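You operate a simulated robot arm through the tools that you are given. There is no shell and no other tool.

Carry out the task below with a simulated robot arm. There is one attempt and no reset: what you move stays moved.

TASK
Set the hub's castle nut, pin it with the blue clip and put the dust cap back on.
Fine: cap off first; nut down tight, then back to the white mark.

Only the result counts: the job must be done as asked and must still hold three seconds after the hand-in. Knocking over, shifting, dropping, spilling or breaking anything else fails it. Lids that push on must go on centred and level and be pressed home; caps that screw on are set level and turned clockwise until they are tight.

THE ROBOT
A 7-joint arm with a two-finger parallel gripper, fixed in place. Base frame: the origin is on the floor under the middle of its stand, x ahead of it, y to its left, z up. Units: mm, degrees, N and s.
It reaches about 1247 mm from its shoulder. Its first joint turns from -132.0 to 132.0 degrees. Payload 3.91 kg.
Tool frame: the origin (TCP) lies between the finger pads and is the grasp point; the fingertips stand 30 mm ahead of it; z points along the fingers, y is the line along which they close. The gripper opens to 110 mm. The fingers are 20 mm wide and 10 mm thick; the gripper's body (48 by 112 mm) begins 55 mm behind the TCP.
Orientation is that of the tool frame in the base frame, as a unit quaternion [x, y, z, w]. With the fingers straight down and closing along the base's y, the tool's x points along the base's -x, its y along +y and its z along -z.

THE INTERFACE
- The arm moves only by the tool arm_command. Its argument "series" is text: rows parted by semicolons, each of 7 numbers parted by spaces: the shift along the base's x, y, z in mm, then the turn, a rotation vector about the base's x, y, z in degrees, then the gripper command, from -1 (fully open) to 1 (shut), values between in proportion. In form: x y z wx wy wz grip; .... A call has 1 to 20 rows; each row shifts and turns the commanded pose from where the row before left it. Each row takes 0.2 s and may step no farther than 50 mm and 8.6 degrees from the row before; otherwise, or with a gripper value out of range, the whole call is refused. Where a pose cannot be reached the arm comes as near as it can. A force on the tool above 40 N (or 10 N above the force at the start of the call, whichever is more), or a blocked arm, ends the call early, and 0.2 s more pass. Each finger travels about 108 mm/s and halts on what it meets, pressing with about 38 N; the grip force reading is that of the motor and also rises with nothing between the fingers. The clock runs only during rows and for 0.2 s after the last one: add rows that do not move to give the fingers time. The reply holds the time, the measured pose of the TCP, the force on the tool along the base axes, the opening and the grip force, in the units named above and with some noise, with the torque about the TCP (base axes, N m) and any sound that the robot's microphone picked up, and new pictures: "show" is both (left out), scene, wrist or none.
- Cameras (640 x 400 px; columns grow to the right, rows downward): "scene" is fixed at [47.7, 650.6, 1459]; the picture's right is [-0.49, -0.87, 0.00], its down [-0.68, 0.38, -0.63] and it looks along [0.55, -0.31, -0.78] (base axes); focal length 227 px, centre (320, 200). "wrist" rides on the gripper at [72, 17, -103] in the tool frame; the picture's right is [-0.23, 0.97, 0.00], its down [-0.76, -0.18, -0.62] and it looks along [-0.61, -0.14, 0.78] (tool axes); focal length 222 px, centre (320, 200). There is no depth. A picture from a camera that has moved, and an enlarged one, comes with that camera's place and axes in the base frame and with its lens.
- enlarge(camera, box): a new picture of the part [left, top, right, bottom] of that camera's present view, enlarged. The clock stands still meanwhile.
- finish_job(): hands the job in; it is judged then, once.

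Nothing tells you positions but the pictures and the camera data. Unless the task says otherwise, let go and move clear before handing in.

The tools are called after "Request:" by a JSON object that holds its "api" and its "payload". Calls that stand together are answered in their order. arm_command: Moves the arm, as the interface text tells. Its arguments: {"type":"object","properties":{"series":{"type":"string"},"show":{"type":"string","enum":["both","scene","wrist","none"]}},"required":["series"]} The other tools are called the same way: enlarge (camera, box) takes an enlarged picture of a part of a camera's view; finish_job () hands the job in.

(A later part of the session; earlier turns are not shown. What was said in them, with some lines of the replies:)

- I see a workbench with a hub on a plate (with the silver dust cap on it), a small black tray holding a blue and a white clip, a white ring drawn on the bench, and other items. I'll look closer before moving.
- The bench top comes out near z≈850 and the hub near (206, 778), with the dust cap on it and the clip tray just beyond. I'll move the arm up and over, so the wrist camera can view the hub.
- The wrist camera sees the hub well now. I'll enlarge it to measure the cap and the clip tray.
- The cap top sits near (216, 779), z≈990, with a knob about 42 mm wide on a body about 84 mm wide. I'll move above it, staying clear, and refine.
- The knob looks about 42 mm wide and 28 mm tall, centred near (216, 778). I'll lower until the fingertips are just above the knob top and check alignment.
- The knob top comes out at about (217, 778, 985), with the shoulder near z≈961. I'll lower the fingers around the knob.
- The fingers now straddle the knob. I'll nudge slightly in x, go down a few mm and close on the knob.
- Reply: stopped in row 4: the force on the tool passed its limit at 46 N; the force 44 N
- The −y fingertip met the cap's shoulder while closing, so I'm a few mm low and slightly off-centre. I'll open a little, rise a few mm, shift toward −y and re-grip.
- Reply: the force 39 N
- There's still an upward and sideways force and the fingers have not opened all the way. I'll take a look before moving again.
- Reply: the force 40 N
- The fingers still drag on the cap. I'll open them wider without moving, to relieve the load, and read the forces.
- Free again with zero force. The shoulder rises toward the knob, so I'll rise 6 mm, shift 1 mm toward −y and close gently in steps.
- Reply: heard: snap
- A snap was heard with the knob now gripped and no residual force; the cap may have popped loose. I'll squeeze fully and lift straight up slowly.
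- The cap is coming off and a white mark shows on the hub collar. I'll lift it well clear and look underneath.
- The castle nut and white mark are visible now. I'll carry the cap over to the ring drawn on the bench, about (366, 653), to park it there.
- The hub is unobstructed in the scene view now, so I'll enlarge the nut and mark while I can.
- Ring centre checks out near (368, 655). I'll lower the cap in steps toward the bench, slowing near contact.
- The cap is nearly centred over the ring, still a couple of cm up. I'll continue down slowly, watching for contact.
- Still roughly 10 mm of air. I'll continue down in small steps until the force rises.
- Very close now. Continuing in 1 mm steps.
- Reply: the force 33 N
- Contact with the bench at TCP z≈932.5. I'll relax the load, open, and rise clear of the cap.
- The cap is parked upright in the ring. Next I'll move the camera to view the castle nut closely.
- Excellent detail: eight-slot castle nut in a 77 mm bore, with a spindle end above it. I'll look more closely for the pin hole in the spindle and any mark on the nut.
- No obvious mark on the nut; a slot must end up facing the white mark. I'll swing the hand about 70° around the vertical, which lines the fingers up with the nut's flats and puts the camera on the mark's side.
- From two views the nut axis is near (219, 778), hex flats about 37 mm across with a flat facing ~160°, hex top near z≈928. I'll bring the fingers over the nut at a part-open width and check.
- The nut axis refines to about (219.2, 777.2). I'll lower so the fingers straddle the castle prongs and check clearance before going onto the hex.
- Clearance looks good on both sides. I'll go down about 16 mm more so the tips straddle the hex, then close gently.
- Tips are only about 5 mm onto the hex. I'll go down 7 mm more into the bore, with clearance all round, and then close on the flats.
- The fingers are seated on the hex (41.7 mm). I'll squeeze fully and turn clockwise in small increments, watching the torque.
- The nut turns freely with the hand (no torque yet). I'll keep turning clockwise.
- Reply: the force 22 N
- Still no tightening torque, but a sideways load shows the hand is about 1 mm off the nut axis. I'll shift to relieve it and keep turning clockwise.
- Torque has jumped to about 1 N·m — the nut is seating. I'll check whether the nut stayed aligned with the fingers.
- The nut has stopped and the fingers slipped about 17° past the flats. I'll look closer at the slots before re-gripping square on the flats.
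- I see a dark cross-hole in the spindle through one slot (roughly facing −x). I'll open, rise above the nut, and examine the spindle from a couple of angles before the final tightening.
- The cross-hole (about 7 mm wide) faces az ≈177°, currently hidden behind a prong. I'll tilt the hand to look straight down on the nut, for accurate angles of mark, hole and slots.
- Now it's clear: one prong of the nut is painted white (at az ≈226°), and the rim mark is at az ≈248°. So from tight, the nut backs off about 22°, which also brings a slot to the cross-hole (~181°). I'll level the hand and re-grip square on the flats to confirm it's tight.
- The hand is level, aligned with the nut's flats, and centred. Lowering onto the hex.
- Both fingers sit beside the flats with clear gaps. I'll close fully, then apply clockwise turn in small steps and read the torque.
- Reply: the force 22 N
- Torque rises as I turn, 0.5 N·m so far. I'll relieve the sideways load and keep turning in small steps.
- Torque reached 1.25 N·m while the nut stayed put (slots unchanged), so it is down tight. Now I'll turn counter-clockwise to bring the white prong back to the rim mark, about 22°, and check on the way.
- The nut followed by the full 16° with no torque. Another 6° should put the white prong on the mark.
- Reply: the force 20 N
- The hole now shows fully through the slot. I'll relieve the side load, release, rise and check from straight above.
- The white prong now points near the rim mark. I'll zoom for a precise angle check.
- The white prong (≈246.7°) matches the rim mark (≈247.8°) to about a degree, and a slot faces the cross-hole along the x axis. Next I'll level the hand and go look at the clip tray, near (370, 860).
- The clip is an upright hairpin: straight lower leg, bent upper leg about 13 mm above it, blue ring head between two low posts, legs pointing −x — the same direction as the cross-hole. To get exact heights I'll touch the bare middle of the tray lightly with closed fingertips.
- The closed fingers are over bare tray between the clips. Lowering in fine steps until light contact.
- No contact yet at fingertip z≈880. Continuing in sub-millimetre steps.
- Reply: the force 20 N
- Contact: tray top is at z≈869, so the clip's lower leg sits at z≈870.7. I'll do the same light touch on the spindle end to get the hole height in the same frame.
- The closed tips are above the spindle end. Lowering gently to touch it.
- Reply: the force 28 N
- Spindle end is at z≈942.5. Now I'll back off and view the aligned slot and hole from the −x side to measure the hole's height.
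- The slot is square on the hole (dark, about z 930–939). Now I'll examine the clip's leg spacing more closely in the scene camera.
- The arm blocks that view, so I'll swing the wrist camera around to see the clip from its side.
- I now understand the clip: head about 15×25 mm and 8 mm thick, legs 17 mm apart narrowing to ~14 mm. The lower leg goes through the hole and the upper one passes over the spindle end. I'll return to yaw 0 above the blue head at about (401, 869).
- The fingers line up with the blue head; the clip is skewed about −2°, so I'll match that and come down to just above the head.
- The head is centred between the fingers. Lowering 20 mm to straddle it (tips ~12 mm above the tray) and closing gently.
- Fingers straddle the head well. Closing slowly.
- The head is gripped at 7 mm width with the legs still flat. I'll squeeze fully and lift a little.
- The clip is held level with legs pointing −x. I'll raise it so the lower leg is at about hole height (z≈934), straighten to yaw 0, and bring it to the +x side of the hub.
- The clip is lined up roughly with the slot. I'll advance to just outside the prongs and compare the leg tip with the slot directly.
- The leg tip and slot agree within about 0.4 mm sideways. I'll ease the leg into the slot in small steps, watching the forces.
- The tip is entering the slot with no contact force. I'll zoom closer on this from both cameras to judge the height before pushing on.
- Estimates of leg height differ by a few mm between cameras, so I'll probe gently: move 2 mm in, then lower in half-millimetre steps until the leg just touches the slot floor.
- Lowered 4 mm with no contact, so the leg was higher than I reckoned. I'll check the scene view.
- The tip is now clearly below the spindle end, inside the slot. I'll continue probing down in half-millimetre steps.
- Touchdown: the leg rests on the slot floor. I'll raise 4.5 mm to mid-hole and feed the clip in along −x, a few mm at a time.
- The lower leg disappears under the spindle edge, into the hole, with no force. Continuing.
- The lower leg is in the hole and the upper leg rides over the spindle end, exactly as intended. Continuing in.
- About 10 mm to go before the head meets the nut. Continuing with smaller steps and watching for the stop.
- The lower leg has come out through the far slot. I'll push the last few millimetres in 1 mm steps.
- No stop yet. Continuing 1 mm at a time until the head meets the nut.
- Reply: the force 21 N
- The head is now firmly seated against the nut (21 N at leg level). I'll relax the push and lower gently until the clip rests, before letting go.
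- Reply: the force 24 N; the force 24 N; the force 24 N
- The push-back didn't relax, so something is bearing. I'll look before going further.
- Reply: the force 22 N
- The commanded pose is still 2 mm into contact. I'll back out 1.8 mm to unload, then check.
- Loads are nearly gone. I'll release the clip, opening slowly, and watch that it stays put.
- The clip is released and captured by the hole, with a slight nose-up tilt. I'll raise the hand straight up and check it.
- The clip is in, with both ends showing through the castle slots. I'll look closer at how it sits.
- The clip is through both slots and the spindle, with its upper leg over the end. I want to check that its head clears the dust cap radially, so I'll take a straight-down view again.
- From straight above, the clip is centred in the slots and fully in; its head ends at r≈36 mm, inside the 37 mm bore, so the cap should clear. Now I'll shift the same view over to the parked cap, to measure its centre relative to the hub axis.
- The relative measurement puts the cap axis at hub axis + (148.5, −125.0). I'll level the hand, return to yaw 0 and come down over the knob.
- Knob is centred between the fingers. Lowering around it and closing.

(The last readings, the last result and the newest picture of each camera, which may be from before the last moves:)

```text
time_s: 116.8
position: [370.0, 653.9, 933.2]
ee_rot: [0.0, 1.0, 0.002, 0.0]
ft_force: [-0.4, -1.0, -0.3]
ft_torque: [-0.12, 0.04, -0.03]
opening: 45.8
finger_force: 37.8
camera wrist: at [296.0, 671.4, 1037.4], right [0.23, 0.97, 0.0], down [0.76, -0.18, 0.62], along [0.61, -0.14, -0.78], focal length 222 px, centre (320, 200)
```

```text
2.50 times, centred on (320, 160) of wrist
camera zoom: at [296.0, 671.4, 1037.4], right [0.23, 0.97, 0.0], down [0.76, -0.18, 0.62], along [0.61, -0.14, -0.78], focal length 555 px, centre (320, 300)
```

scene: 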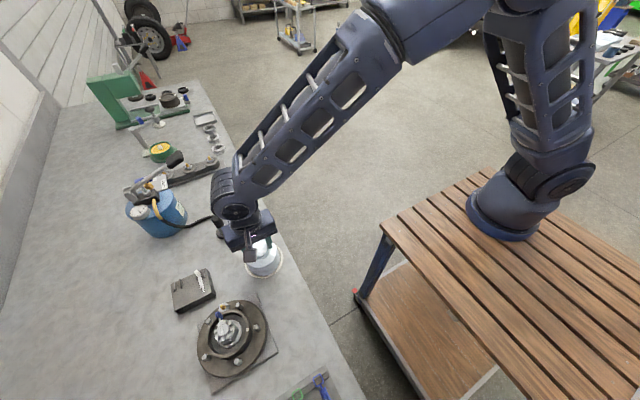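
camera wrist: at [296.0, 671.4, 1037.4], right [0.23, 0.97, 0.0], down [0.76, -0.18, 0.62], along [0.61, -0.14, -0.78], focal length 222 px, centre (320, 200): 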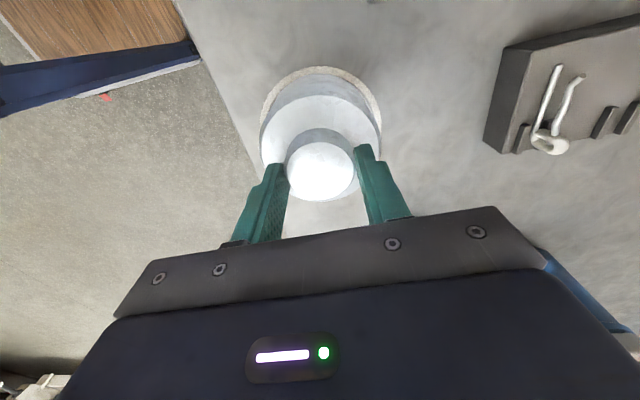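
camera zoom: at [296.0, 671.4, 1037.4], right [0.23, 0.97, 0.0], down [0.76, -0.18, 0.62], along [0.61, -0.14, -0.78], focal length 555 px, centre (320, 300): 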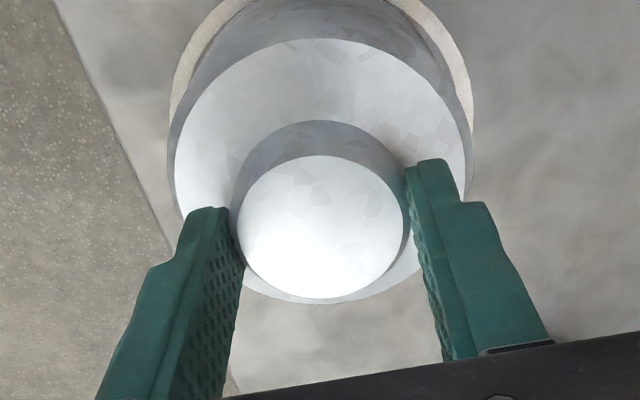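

Gripped at the same 45.8 mm as before. Squeezing fully, lifting well clear, and moving over the hub axis.

Request:
{"api": "arm_command", "payload": {"series": "0 0 0 0 0 0 1; 0 0 0 0 0 0 1; 0 0 3 0 0 0 1; 0 0 10 0 0 0 1; 0 0 30 0 0 0 1; 0 0 40 0 0 0 1; 0 0 40 0 0 0 1; 0 0 24 0 0 0 1; -29.71 25.01 0 0 0 0 1; -29.71 25.01 0 0 0 0 1; -29.71 25.01 0 0 0 0 1; -29.71 25.01 0 0 0 0 1; -29.71 25.01 0 0 0 0 1; 0 0 0 0 0 0 1; 0 0 0 0 0 0 1", "show": "both"}}

Request:
{"api": "enlarge", "payload": {"camera": "wrist", "box": [220, 40, 420, 220]}}

Request:
{"api": "enlarge", "payload": {"camera": "scene", "box": [160, 270, 280, 380]}}

```text
time_s: 120.0
position: [220.1, 779.1, 1081.5]
ee_rot: [0.0, 1.0, 0.002, -0.001]
ft_force: [0.6, 1.0, 0.1]
ft_torque: [-0.01, -0.01, 0.02]
opening: 45.5
finger_force: 38.3
camera wrist: at [147.3, 796.0, 1185.1], right [0.23, 0.97, 0.0], down [0.76, -0.18, 0.62], along [0.61, -0.14, -0.78], focal length 222 px, centre (320, 200)
```

scene: 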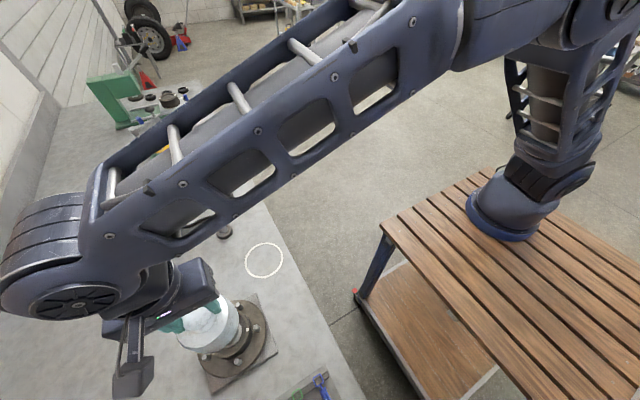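
wrist: 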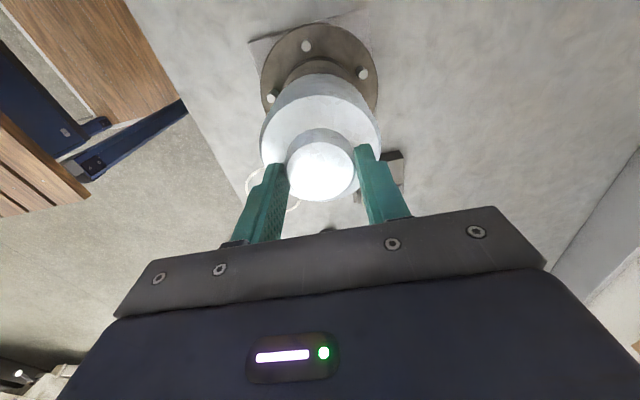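

```text
2.22 times, centred on (320, 130) of wrist
camera zoom: at [147.3, 796.0, 1185.1], right [0.23, 0.97, 0.0], down [0.76, -0.18, 0.62], along [0.61, -0.14, -0.78], focal length 494 px, centre (320, 356)
```

zoom: 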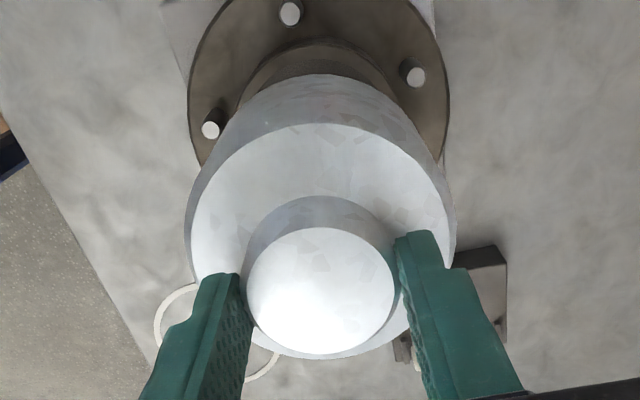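

```text
3.64 times, centred on (220, 325) of scene
camera zoom: at [47.7, 650.6, 1459.0], right [-0.49, -0.87, 0.0], down [-0.68, 0.38, -0.63], along [0.55, -0.31, -0.78], focal length 825 px, centre (684, -254)
```

zoom: 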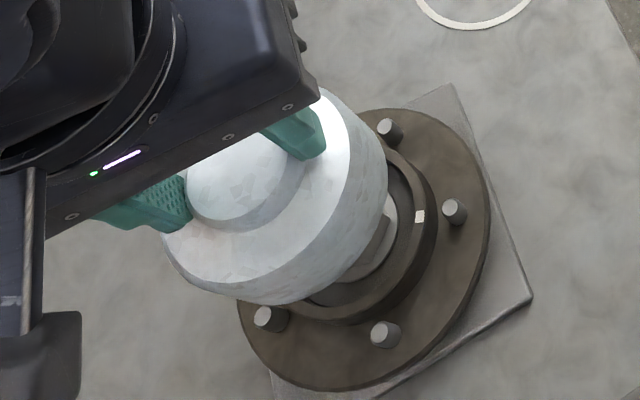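

The cap is over the hub. I'll lower in stages, watching for any early contact with the clip.

Request:
{"api": "arm_command", "payload": {"series": "0 0 -12 0 0 0 1; 0 0 -12 0 0 0 1; 0 0 -5 0 0 0 1; 0 0 -3 0 0 0 1; 0 0 -3 0 0 0 1; 0 0 -3 0 0 0 1; 0 0 -3 0 0 0 1; 0 0 0 0 0 0 1", "show": "both"}}

Request:
{"api": "enlarge", "payload": {"camera": "scene", "box": [180, 280, 280, 370]}}

Request:
{"api": "enlarge", "payload": {"camera": "wrist", "box": [240, 40, 400, 180]}}

```text
time_s: 121.8
position: [219.5, 780.3, 1038.8]
ee_rot: [0.001, 1.0, 0.002, 0.0]
ft_force: [-0.3, 1.1, -0.8]
ft_torque: [-0.01, 0.01, 0.01]
opening: 45.6
finger_force: 37.7
camera wrist: at [147.7, 796.6, 1143.1], right [0.23, 0.97, 0.0], down [0.76, -0.18, 0.62], along [0.61, -0.14, -0.78], focal length 222 px, centre (320, 200)
```

scene: 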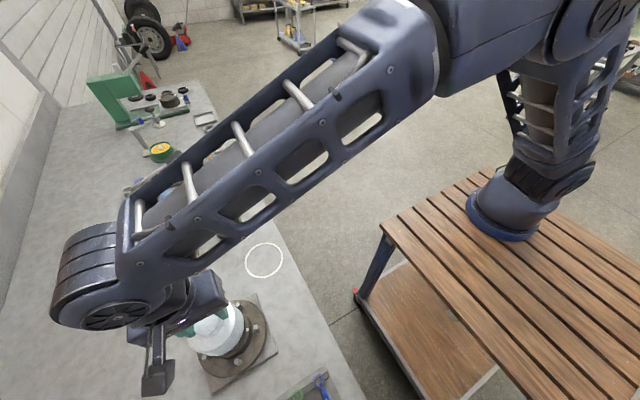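
wrist: 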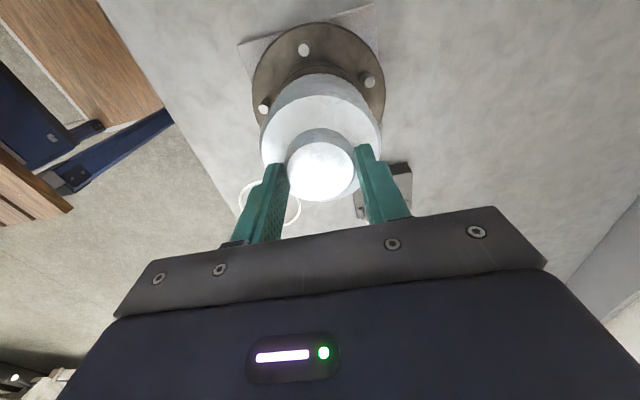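

```text
4.44 times, centred on (230, 325) of scene
camera zoom: at [47.7, 650.6, 1459.0], right [-0.49, -0.87, 0.0], down [-0.68, 0.38, -0.63], along [0.55, -0.31, -0.78], focal length 1009 px, centre (720, -356)
```

zoom: 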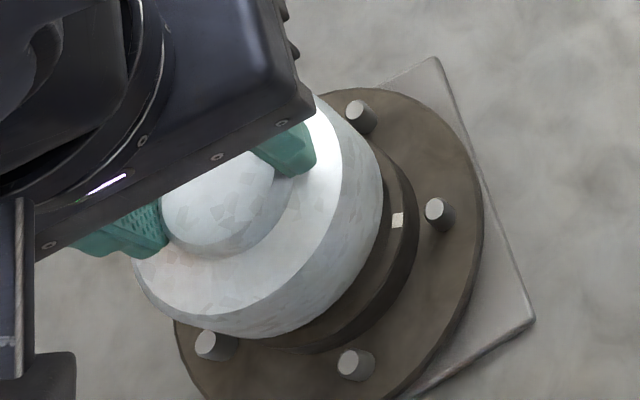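

```text
2.86 times, centred on (320, 110) of wrist
camera zoom: at [147.7, 796.6, 1143.1], right [0.23, 0.97, 0.0], down [0.76, -0.18, 0.62], along [0.61, -0.14, -0.78], focal length 635 px, centre (320, 457)
```

zoom: 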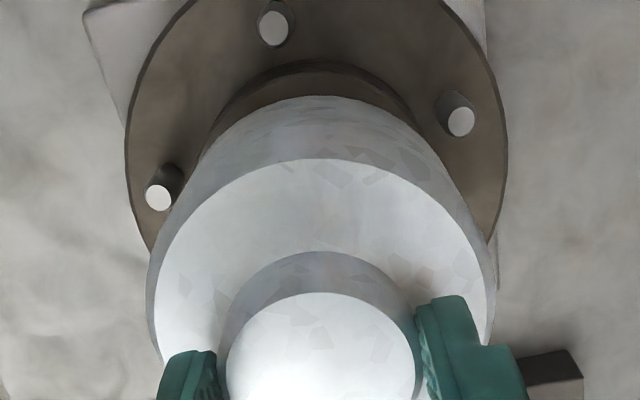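

No contact so far, with the clip head already inside the cap. I'll lower to the same height where I have an earlier picture of the cap just lifted off (1023.5), to compare alignment with that known-good reference.

Request:
{"api": "arm_command", "payload": {"series": "0 0 -3 0 0 0 1; 0 0 -3 0 0 0 1; 0 0 -3 0 0 0 1; 0 0 -3 0 0 0 1; 0 0 -3.8 0 0 0 1; 0 0 0 0 0 0 1", "show": "both"}}

Request:
{"api": "enlarge", "payload": {"camera": "wrist", "box": [220, 60, 420, 220]}}

Request:
{"api": "enlarge", "payload": {"camera": "scene", "box": [160, 280, 280, 380]}}

```text
time_s: 123.2
position: [220.0, 778.9, 1023.2]
ee_rot: [-0.001, 1.0, 0.002, 0.0]
ft_force: [0.4, -1.5, -1.0]
ft_torque: [0.02, 0.02, 0.03]
opening: 45.5
finger_force: 38.1
camera wrist: at [147.8, 796.5, 1127.3], right [0.23, 0.97, 0.0], down [0.76, -0.18, 0.62], along [0.61, -0.14, -0.78], focal length 222 px, centre (320, 200)
```

scene: 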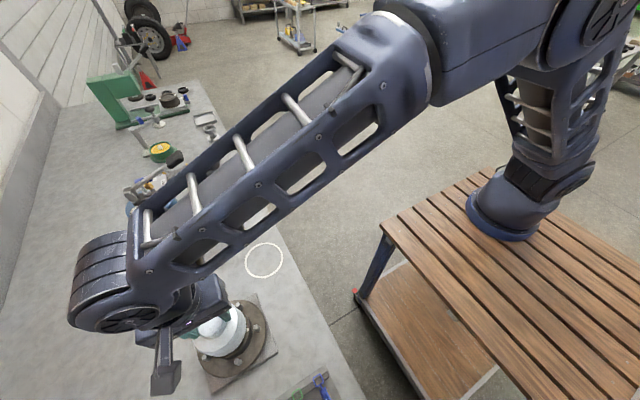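
wrist: 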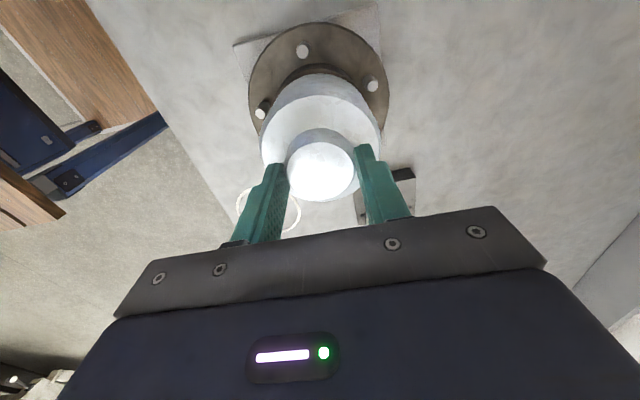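

```text
2.50 times, centred on (320, 140) of wrist
camera zoom: at [147.8, 796.5, 1127.3], right [0.23, 0.97, 0.0], down [0.76, -0.18, 0.62], along [0.61, -0.14, -0.78], focal length 555 px, centre (320, 350)
```

zoom: 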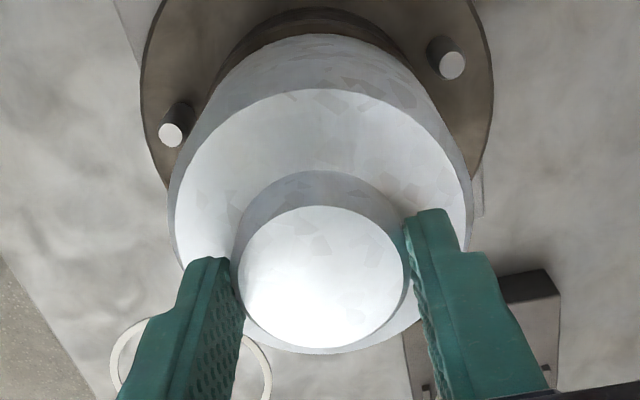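

```text
4.00 times, centred on (220, 330) of scene
camera zoom: at [47.7, 650.6, 1459.0], right [-0.49, -0.87, 0.0], down [-0.68, 0.38, -0.63], along [0.55, -0.31, -0.78], focal length 908 px, centre (720, -320)
```

zoom: 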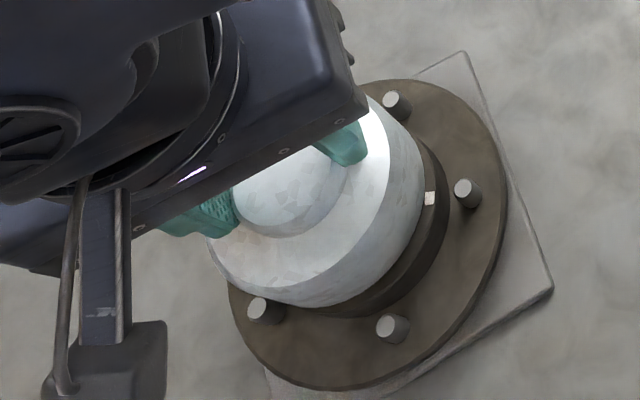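

Compared with the reference picture, the studs appear shifted by a few pixels, which suggests the cap is offset by 1–2 mm. I'll zoom in on the cap-to-collar gap to judge centring before pressing.

Request:
{"api": "enlarge", "payload": {"camera": "wrist", "box": [270, 55, 380, 140]}}

Request:
{"api": "enlarge", "payload": {"camera": "wrist", "box": [255, 60, 305, 110]}}

Request:
{"api": "enlarge", "payload": {"camera": "wrist", "box": [335, 60, 385, 110]}}

Request:
{"api": "enlarge", "payload": {"camera": "scene", "box": [200, 300, 270, 370]}}

```text
4.71 times, centred on (325, 98) of wrist
camera zoom: at [147.8, 796.5, 1127.3], right [0.23, 0.97, 0.0], down [0.76, -0.18, 0.62], along [0.61, -0.14, -0.78], focal length 1045 px, centre (296, 682)
```

zoom: 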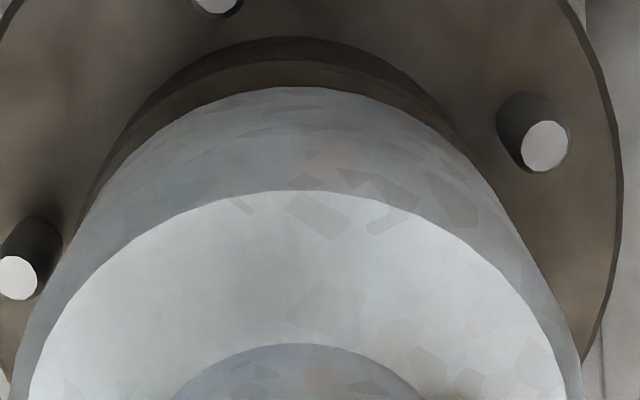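

```text
8.00 times, centred on (280, 85) of wrist
camera zoom: at [147.8, 796.5, 1127.3], right [0.23, 0.97, 0.0], down [0.76, -0.18, 0.62], along [0.61, -0.14, -0.78], focal length 1777 px, centre (640, 1120)
```

zoom: 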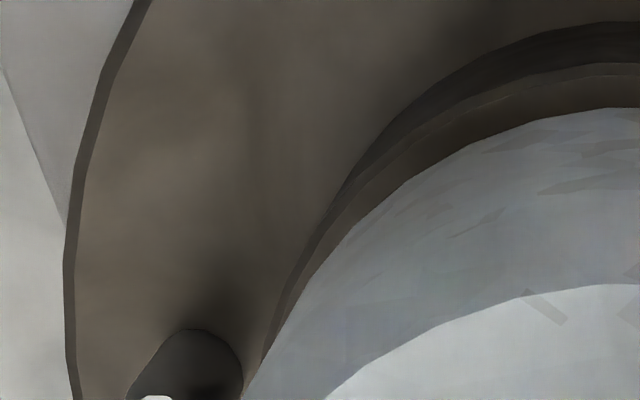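

```text
8.00 times, centred on (360, 85) of wrist
camera zoom: at [147.8, 796.5, 1127.3], right [0.23, 0.97, 0.0], down [0.76, -0.18, 0.62], along [0.61, -0.14, -0.78], focal length 1777 px, centre (0, 1120)
```

zoom: 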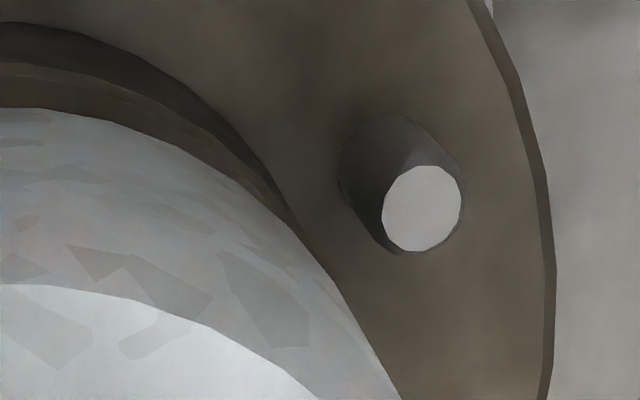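

```text
5.71 times, centred on (235, 335) of scene
camera zoom: at [47.7, 650.6, 1459.0], right [-0.49, -0.87, 0.0], down [-0.68, 0.38, -0.63], along [0.55, -0.31, -0.78], focal length 1297 px, centre (806, -571)
```

zoom: 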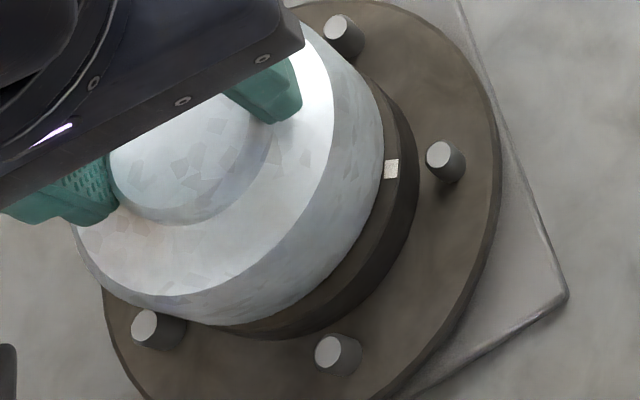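

The gap is visibly larger on one side: the collar's edge is symmetric about column 631 but the cap's about 642, i.e. the cap sits about 1.2 mm too far in +y. I'll correct that and re-check.

Request:
{"api": "arm_command", "payload": {"series": "-0.4 -1.1 0 0 0 0 1; 0 0 0 0 0 0 1; 0 0 0 0 0 0 1", "show": "none"}}

Request:
{"api": "enlarge", "payload": {"camera": "wrist", "box": [255, 60, 305, 110]}}

Request:
{"api": "enlarge", "payload": {"camera": "wrist", "box": [335, 60, 385, 110]}}

```text
time_s: 124.0
position: [220.7, 777.9, 1023.9]
ee_rot: [0.0, 1.0, 0.002, 0.001]
ft_force: [-0.1, 0.7, -1.1]
ft_torque: [-0.04, 0.01, 0.0]
opening: 45.2
finger_force: 37.8
```

```text
8.00 times, centred on (280, 85) of wrist
camera zoom: at [147.6, 795.4, 1127.3], right [0.23, 0.97, 0.0], down [0.76, -0.18, 0.62], along [0.61, -0.14, -0.78], focal length 1777 px, centre (640, 1120)
```

zoom: 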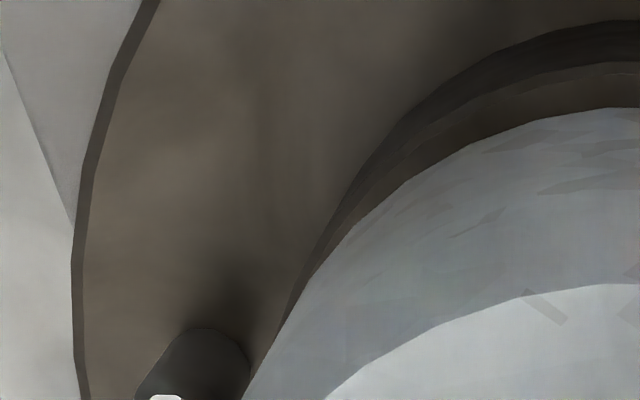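

```text
8.00 times, centred on (360, 85) of wrist
camera zoom: at [147.6, 795.4, 1127.3], right [0.23, 0.97, 0.0], down [0.76, -0.18, 0.62], along [0.61, -0.14, -0.78], focal length 1777 px, centre (0, 1120)
```

zoom: 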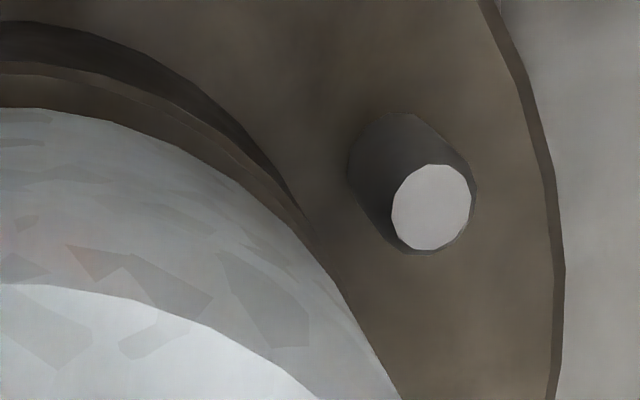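

Now both are symmetric about the same column (≈641 vs 642). I'll lower the cap onto the collar in small steps.

Request:
{"api": "arm_command", "payload": {"series": "0 0 -3 0 0 0 1; 0 0 -3 0 0 0 1; 0 0 -2 0 0 0 1; 0 0 -2 0 0 0 1; 0 0 0 0 0 0 1", "show": "none"}}

Request:
{"api": "arm_command", "payload": {"series": "0 0 -1 0 0 0 1; 0 0 -1 0 0 0 1; 0 0 0 0 0 0 1", "show": "both"}}

Request:
{"api": "enlarge", "payload": {"camera": "wrist", "box": [240, 50, 400, 180]}}

Request:
{"api": "enlarge", "payload": {"camera": "scene", "box": [200, 300, 270, 370]}}

```text
time_s: 125.2
position: [218.9, 778.1, 1013.0]
ee_rot: [0.0, 1.0, 0.003, 0.0]
ft_force: [-0.1, -0.8, -1.5]
ft_torque: [-0.02, -0.02, -0.02]
opening: 45.4
finger_force: 37.8
```

```text
time_s: 126.0
position: [219.8, 777.8, 1012.5]
ee_rot: [0.0, 1.0, 0.002, 0.0]
ft_force: [-0.7, -1.0, -1.4]
ft_torque: [-0.02, 0.03, -0.02]
opening: 45.6
finger_force: 37.6
camera wrist: at [147.2, 795.4, 1115.3], right [0.23, 0.97, 0.0], down [0.76, -0.18, 0.62], along [0.61, -0.14, -0.78], focal length 222 px, centre (320, 200)
```

scene: 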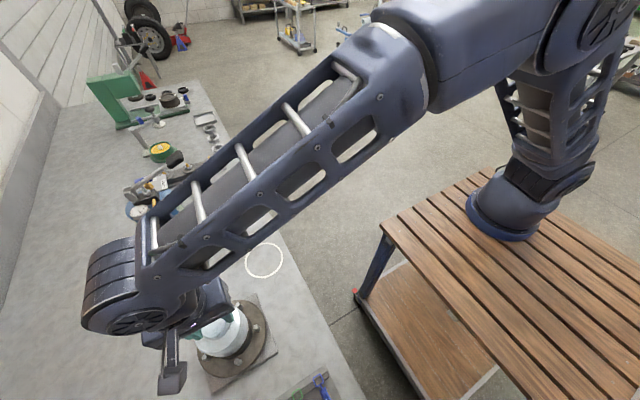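
wrist: 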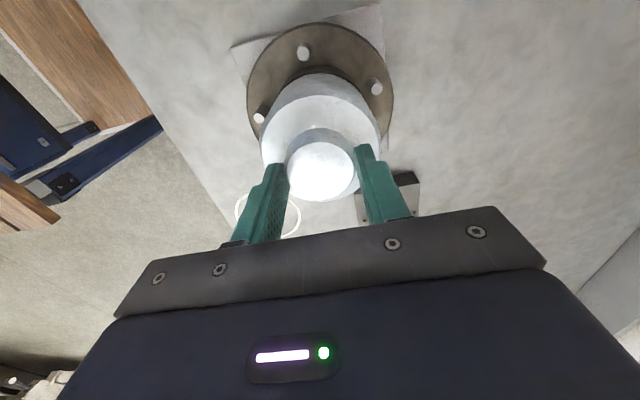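

```text
3.08 times, centred on (320, 115) of wrist
camera zoom: at [147.2, 795.4, 1115.3], right [0.23, 0.97, 0.0], down [0.76, -0.18, 0.62], along [0.61, -0.14, -0.78], focal length 684 px, centre (320, 462)
```

zoom: 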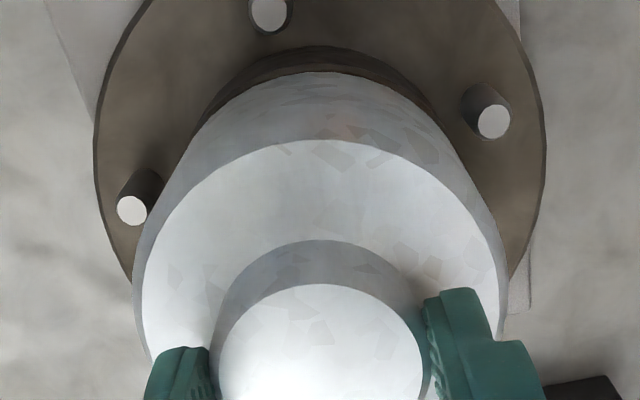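

```text
5.71 times, centred on (235, 335) of scene
camera zoom: at [47.7, 650.6, 1459.0], right [-0.49, -0.87, 0.0], down [-0.68, 0.38, -0.63], along [0.55, -0.31, -0.78], focal length 1297 px, centre (806, -571)
```

zoom: 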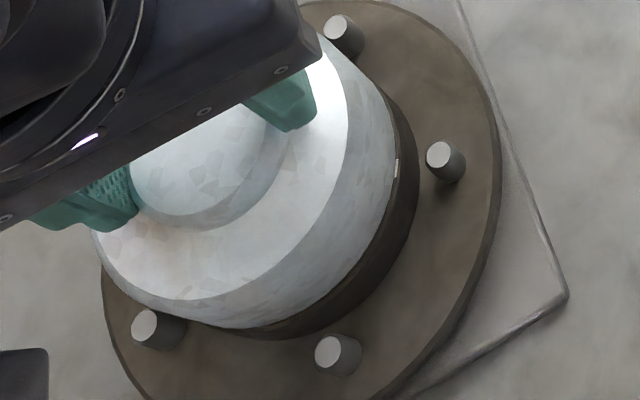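

Almost down; the mark is nearly covered and there's still no contact. Continuing in 1 mm steps.

Request:
{"api": "arm_command", "payload": {"series": "0 0 -1 0 0 0 1; 0 0 -1 0 0 0 1; 0 0 0 0 0 0 1", "show": "none"}}

Request:
{"api": "arm_command", "payload": {"series": "0 0 -1 0 0 0 1; 0 0 -1 0 0 0 1; 0 0 0 0 0 0 1", "show": "none"}}

Request:
{"api": "arm_command", "payload": {"series": "0 0 -0.7 0 0 0 1; 0 0 -0.7 0 0 0 1; 0 0 0 0 0 0 1", "show": "none"}}

```text
time_s: 126.8
position: [220.1, 776.9, 1008.8]
ee_rot: [0.0, 1.0, 0.002, 0.001]
ft_force: [-0.5, -0.6, -1.2]
ft_torque: [0.01, 0.02, 0.01]
opening: 45.4
finger_force: 37.6
```

```text
time_s: 127.6
position: [219.4, 779.3, 1009.1]
ee_rot: [0.0, 1.0, 0.003, 0.001]
ft_force: [-4.9, 4.0, 14.1]
ft_torque: [-0.12, 0.19, 0.0]
opening: 45.6
finger_force: 38.6
heard: snap
```

```text
time_s: 128.6
position: [220.4, 777.6, 1008.5]
ee_rot: [-0.001, 1.0, 0.004, 0.0]
ft_force: [-1.2, -7.2, 5.4]
ft_torque: [-0.51, -0.06, -0.05]
opening: 45.7
finger_force: 37.5
stopped in row 3: the force on the tool passed its limit at 41 N (the readings are from after the stop); the commanded pose is now the measured one
```

A snap was heard and then a firm stop at 41 N — the cap is home. I'll look before releasing.

Request:
{"api": "arm_command", "payload": {"series": "0 0 0 0 0 0 1", "show": "both"}}

Request:
{"api": "enlarge", "payload": {"camera": "wrist", "box": [240, 50, 400, 180]}}

Request:
{"api": "enlarge", "payload": {"camera": "scene", "box": [200, 300, 270, 370]}}

```text
time_s: 128.9
position: [218.8, 777.4, 1008.7]
ee_rot: [-0.001, 1.0, 0.005, 0.0]
ft_force: [-1.8, -8.9, 7.2]
ft_torque: [-0.56, 0.02, 0.0]
opening: 45.8
finger_force: 38.0
camera wrist: at [146.8, 795.1, 1112.5], right [0.23, 0.97, 0.01], down [0.76, -0.18, 0.62], along [0.61, -0.14, -0.78], focal length 222 px, centre (320, 200)
```

scene: 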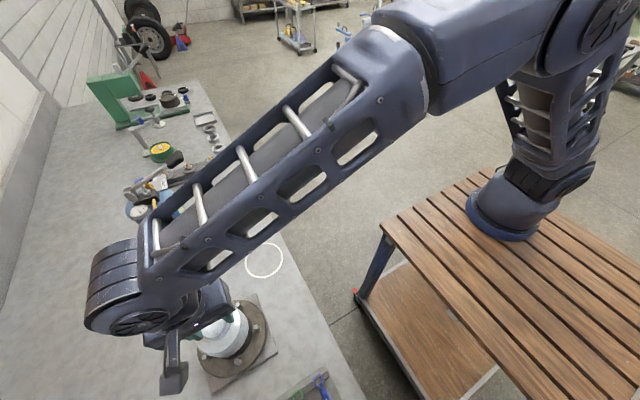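
wrist: 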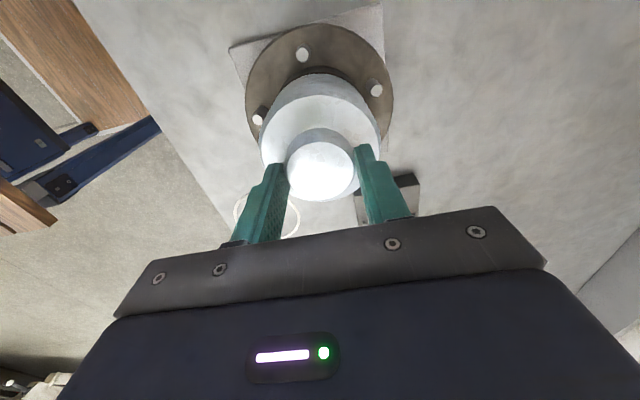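

```text
3.08 times, centred on (320, 115) of wrist
camera zoom: at [146.8, 795.1, 1112.5], right [0.23, 0.97, 0.01], down [0.76, -0.18, 0.62], along [0.61, -0.14, -0.78], focal length 684 px, centre (320, 462)
```

zoom: 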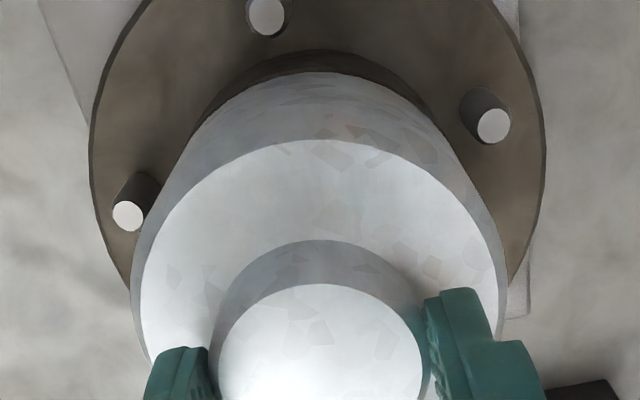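

```text
5.71 times, centred on (235, 335) of scene
camera zoom: at [47.7, 650.6, 1459.0], right [-0.49, -0.87, 0.0], down [-0.68, 0.38, -0.63], along [0.55, -0.31, -0.78], focal length 1297 px, centre (806, -571)
```

zoom: 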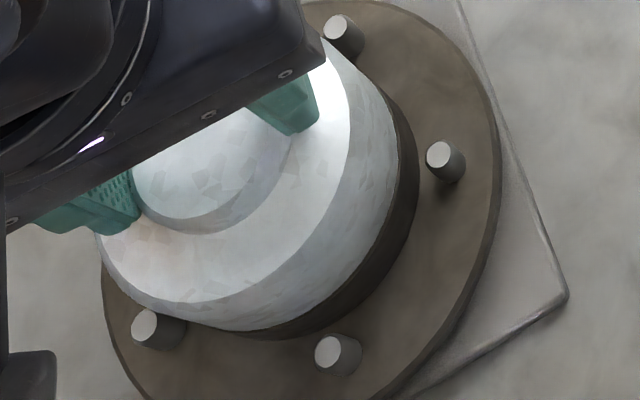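

The cap covers the mark all round and sits level. I'll relieve the small side load and release gently.

Request:
{"api": "arm_command", "payload": {"series": "0 -0.3 0 0 0 0 1; 0 0 0 0 0 0 0.12; 0 0 0 0 0 0 0; 0 0 0 0 0 0 -0.15; 0 0 0 0 0 0 -0.3; 0 0 0 0 0 0 -0.3", "show": "none"}}

Request:
{"api": "arm_command", "payload": {"series": "0 0 5 0 0 0 -0.3; 0 0 15 0 0 0 -0.3; 0 0 20 0 0 0 0; 0 0 10 0 0 0 1; 0 0 0 0 0 0 1; 0 0 0 0 0 0 1", "show": "both"}}

Request:
{"api": "enlarge", "payload": {"camera": "wrist", "box": [240, 30, 400, 170]}}

Request:
{"api": "enlarge", "payload": {"camera": "scene", "box": [180, 290, 280, 380]}}

```text
time_s: 130.3
position: [219.9, 777.6, 1008.0]
ee_rot: [0.0, 1.0, 0.003, -0.001]
ft_force: [-0.4, -0.1, 0.8]
ft_torque: [0.02, 0.01, 0.0]
opening: 71.2
finger_force: 0.0
```

```text
time_s: 131.8
position: [219.5, 777.1, 1058.4]
ee_rot: [-0.001, 1.0, 0.003, 0.0]
ft_force: [-0.5, 0.7, 0.5]
ft_torque: [-0.01, -0.01, -0.04]
opening: 0.1
finger_force: 37.7
camera wrist: at [147.3, 794.7, 1162.6], right [0.23, 0.97, 0.01], down [0.76, -0.18, 0.62], along [0.61, -0.14, -0.78], focal length 222 px, centre (320, 200)
```

scene: 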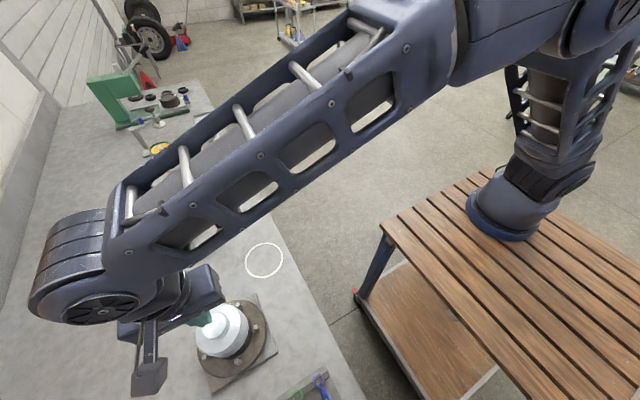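
wrist: 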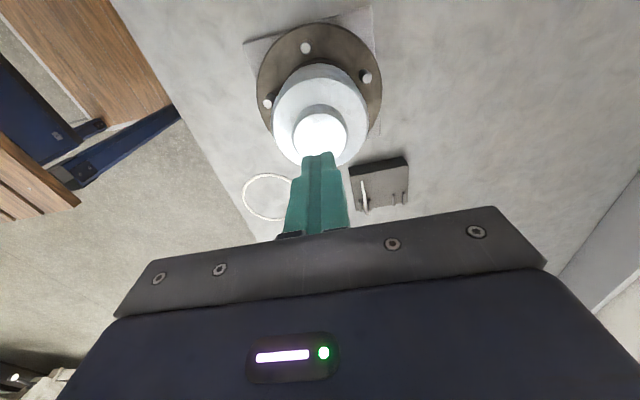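

```text
2.86 times, centred on (320, 100) of wrist
camera zoom: at [147.3, 794.7, 1162.6], right [0.23, 0.97, 0.01], down [0.76, -0.18, 0.62], along [0.61, -0.14, -0.78], focal length 635 px, centre (320, 486)
```

zoom: 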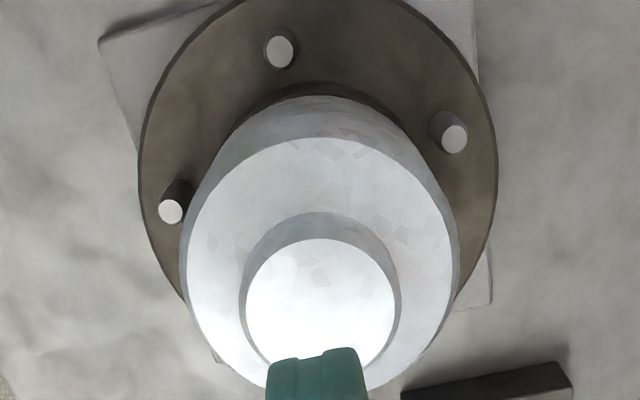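

```text
4.44 times, centred on (230, 335) of scene
camera zoom: at [47.7, 650.6, 1459.0], right [-0.49, -0.87, 0.0], down [-0.68, 0.38, -0.63], along [0.55, -0.31, -0.78], focal length 1009 px, centre (720, -400)
```

zoom: 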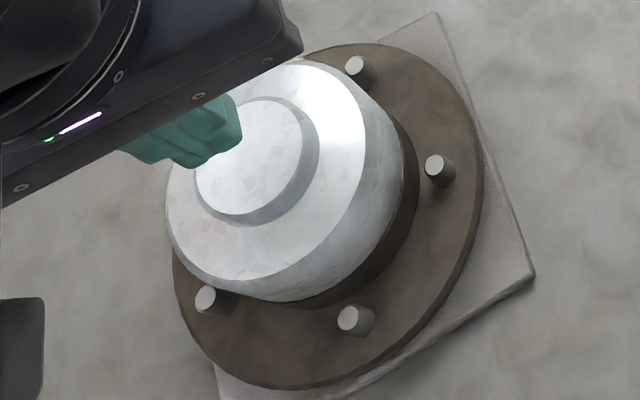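

The cap sits level and concentric. For good measure I'll press straight down on the knob centre with closed fingertips to make sure it's fully home.

Request:
{"api": "arm_command", "payload": {"series": "0.2 0.5 -15 0 0 0 1; 0 0 -10 0 0 0 1; 0 0 -2 0 0 0 1; 0 0 -1.5 0 0 0 1; 0 0 -1.5 0 0 0 1; 0 0 -1 0 0 0 1; 0 0 -1 0 0 0 1; 0 0 -1 0 0 0 1; 0 0 -1 0 0 0 1; 0 0 -1 0 0 0 1; 0 0 -1 0 0 0 1; 0 0 -1 0 0 0 1; 0 0 -1 0 0 0 1; 0 0 -1 0 0 0 1; 0 0 -1 0 0 0 1; 0 0 -1 0 0 0 1", "show": "wrist"}}

```text
time_s: 135.3
position: [219.9, 779.9, 1021.3]
ee_rot: [0.001, 1.0, 0.005, 0.001]
ft_force: [-1.3, -4.1, 8.1]
ft_torque: [-0.15, 0.04, -0.01]
opening: 0.0
finger_force: 37.5
stopped in row 16: the force on the tool passed its limit at 42 N (the readings are from after the stop); the commanded pose is now the measured one
camera wrist: at [147.4, 795.7, 1124.9], right [0.23, 0.97, 0.01], down [0.76, -0.18, 0.62], along [0.61, -0.13, -0.78], focal length 222 px, centre (320, 200)
```

wrist: 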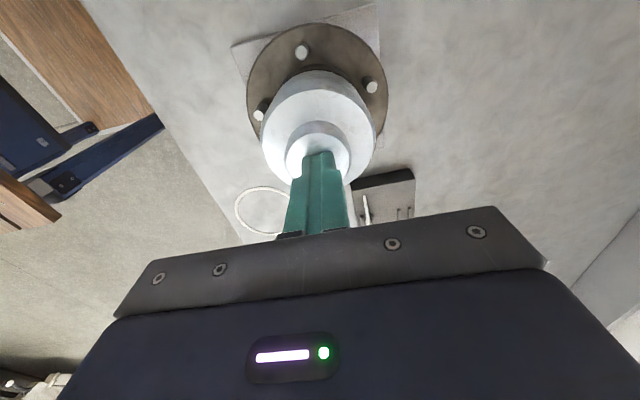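

Solid at 42 N with no further movement. I'll back away well clear and check the whole bench.

Request:
{"api": "arm_command", "payload": {"series": "0 0 5 0 0 0 1; 0 0 30 0 0 0 1; 0 0 40 0 0 0 1; 0 0 40 0 0 0 1; 25 -40 10 0 0 0 1; 25 -40 0 0 0 0 1; 25 -40 0 0 0 0 1; 25 -40 0 0 0 0 1; 25 -40 0 0 0 0 1; 10 -45 0 0 0 0 1; 0 -45 0 0 0 0 1; 0 -45 0 0 0 0 1; 0 0 0 0 0 0 1", "show": "both"}}

Request:
{"api": "enlarge", "payload": {"camera": "scene", "box": [150, 230, 310, 400]}}

Request:
{"api": "enlarge", "payload": {"camera": "scene", "box": [190, 290, 280, 380]}}

Request:
{"api": "enlarge", "payload": {"camera": "scene", "box": [80, 80, 280, 250]}}

```text
time_s: 138.1
position: [355.6, 446.4, 1145.4]
ee_rot: [0.0, 1.0, 0.005, 0.0]
ft_force: [0.3, -0.2, -1.0]
ft_torque: [0.0, 0.0, -0.02]
opening: 0.1
finger_force: 38.0
camera wrist: at [283.1, 462.8, 1249.3], right [0.23, 0.97, 0.01], down [0.76, -0.18, 0.62], along [0.61, -0.13, -0.78], focal length 222 px, centre (320, 200)
```

scene: 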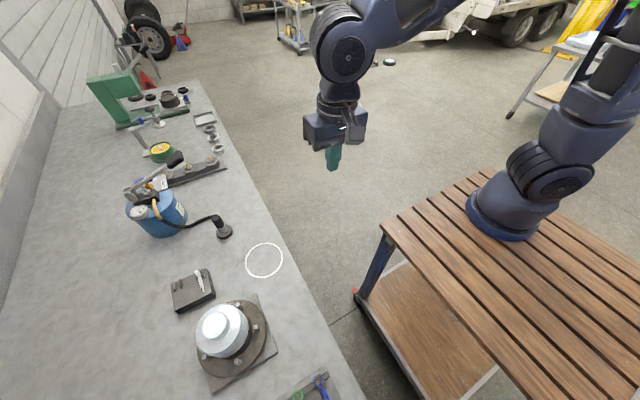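
wrist: 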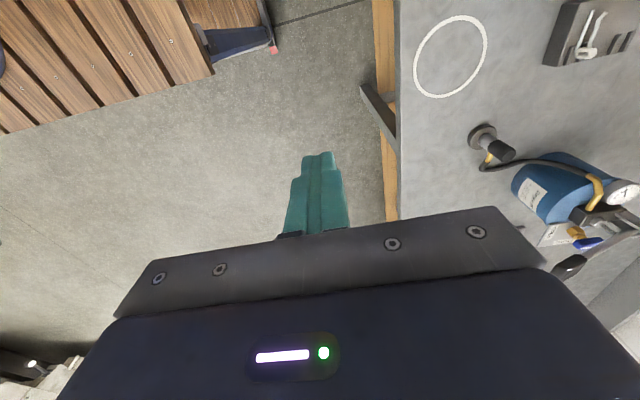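

```text
2.35 times, centred on (230, 315) of scene
camera zoom: at [47.7, 650.6, 1459.0], right [-0.49, -0.87, 0.0], down [-0.68, 0.38, -0.63], along [0.55, -0.31, -0.78], focal length 534 px, centre (532, -71)
```

zoom: 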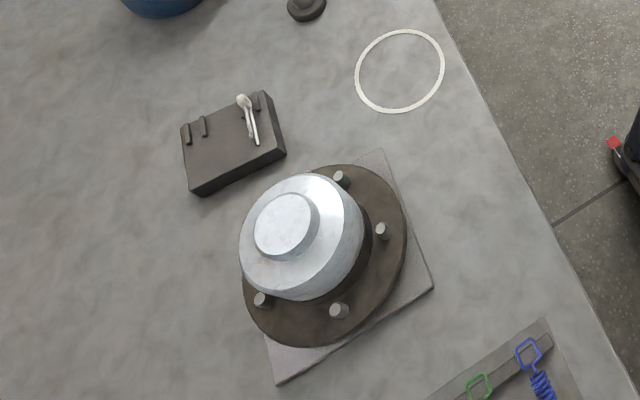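

```text
4.44 times, centred on (235, 335) of scene
camera zoom: at [47.7, 650.6, 1459.0], right [-0.49, -0.87, 0.0], down [-0.68, 0.38, -0.63], along [0.55, -0.31, -0.78], focal length 1009 px, centre (698, -400)
```

zoom: 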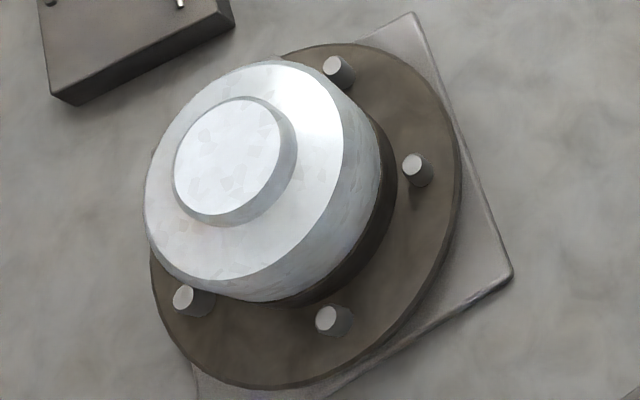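

```text
2.35 times, centred on (180, 165) of scene
camera zoom: at [47.7, 650.6, 1459.0], right [-0.49, -0.87, 0.0], down [-0.68, 0.38, -0.63], along [0.55, -0.31, -0.78], focal length 534 px, centre (649, 282)
```

zoom: 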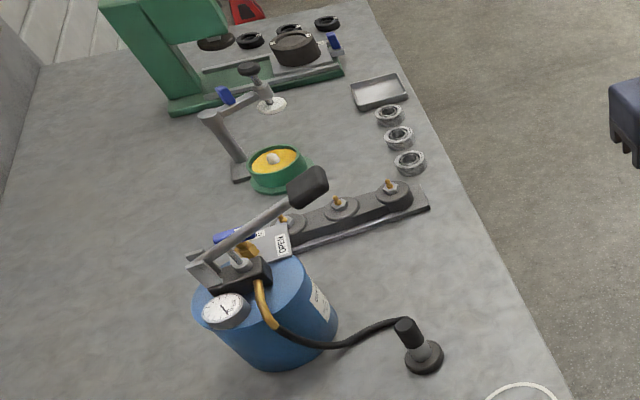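

The cap is back in its original place and level, the white clip's tray and everything else look undisturbed, and the arm is clear. Inside, the nut was run down tight and backed off to the white mark, with the blue clip through the slot and spindle. I'm handing in the job.

Request:
{"api": "finish_job", "payload": {}}

```text
The job is handed in.
```

The job is handed in and the arm is clear of the bench; I haven't seen a verdict.

- **Nut:** I turned it clockwise until it stopped, at about 1.25 N·m. That is as much as the gripper could apply before slipping, so I can't rule out that more torque would have moved it. I then backed it off about 22°, and the white-painted prong ended within about a degree of the white mark on the rim.
- **Blue clip:** The straight leg goes through the nut slot, the spindle hole and out the far slot. The other leg passes over the spindle end. I pushed it in until the head met the nut. After I let go it sagged slightly, tilting roughly 6°, but it stayed put.
- **Dust cap:** It went back on with a snap, and a final 42 N press moved it no further. It sits level and in its original position in the camera view. Nothing caught on the clip as it went down.

The cap first snapped loose while I was gripping it, slightly off-centre, and I parked it in the ring on the bench in the meantime. In the last pictures the white clip, its tray and the other tools look undisturbed.
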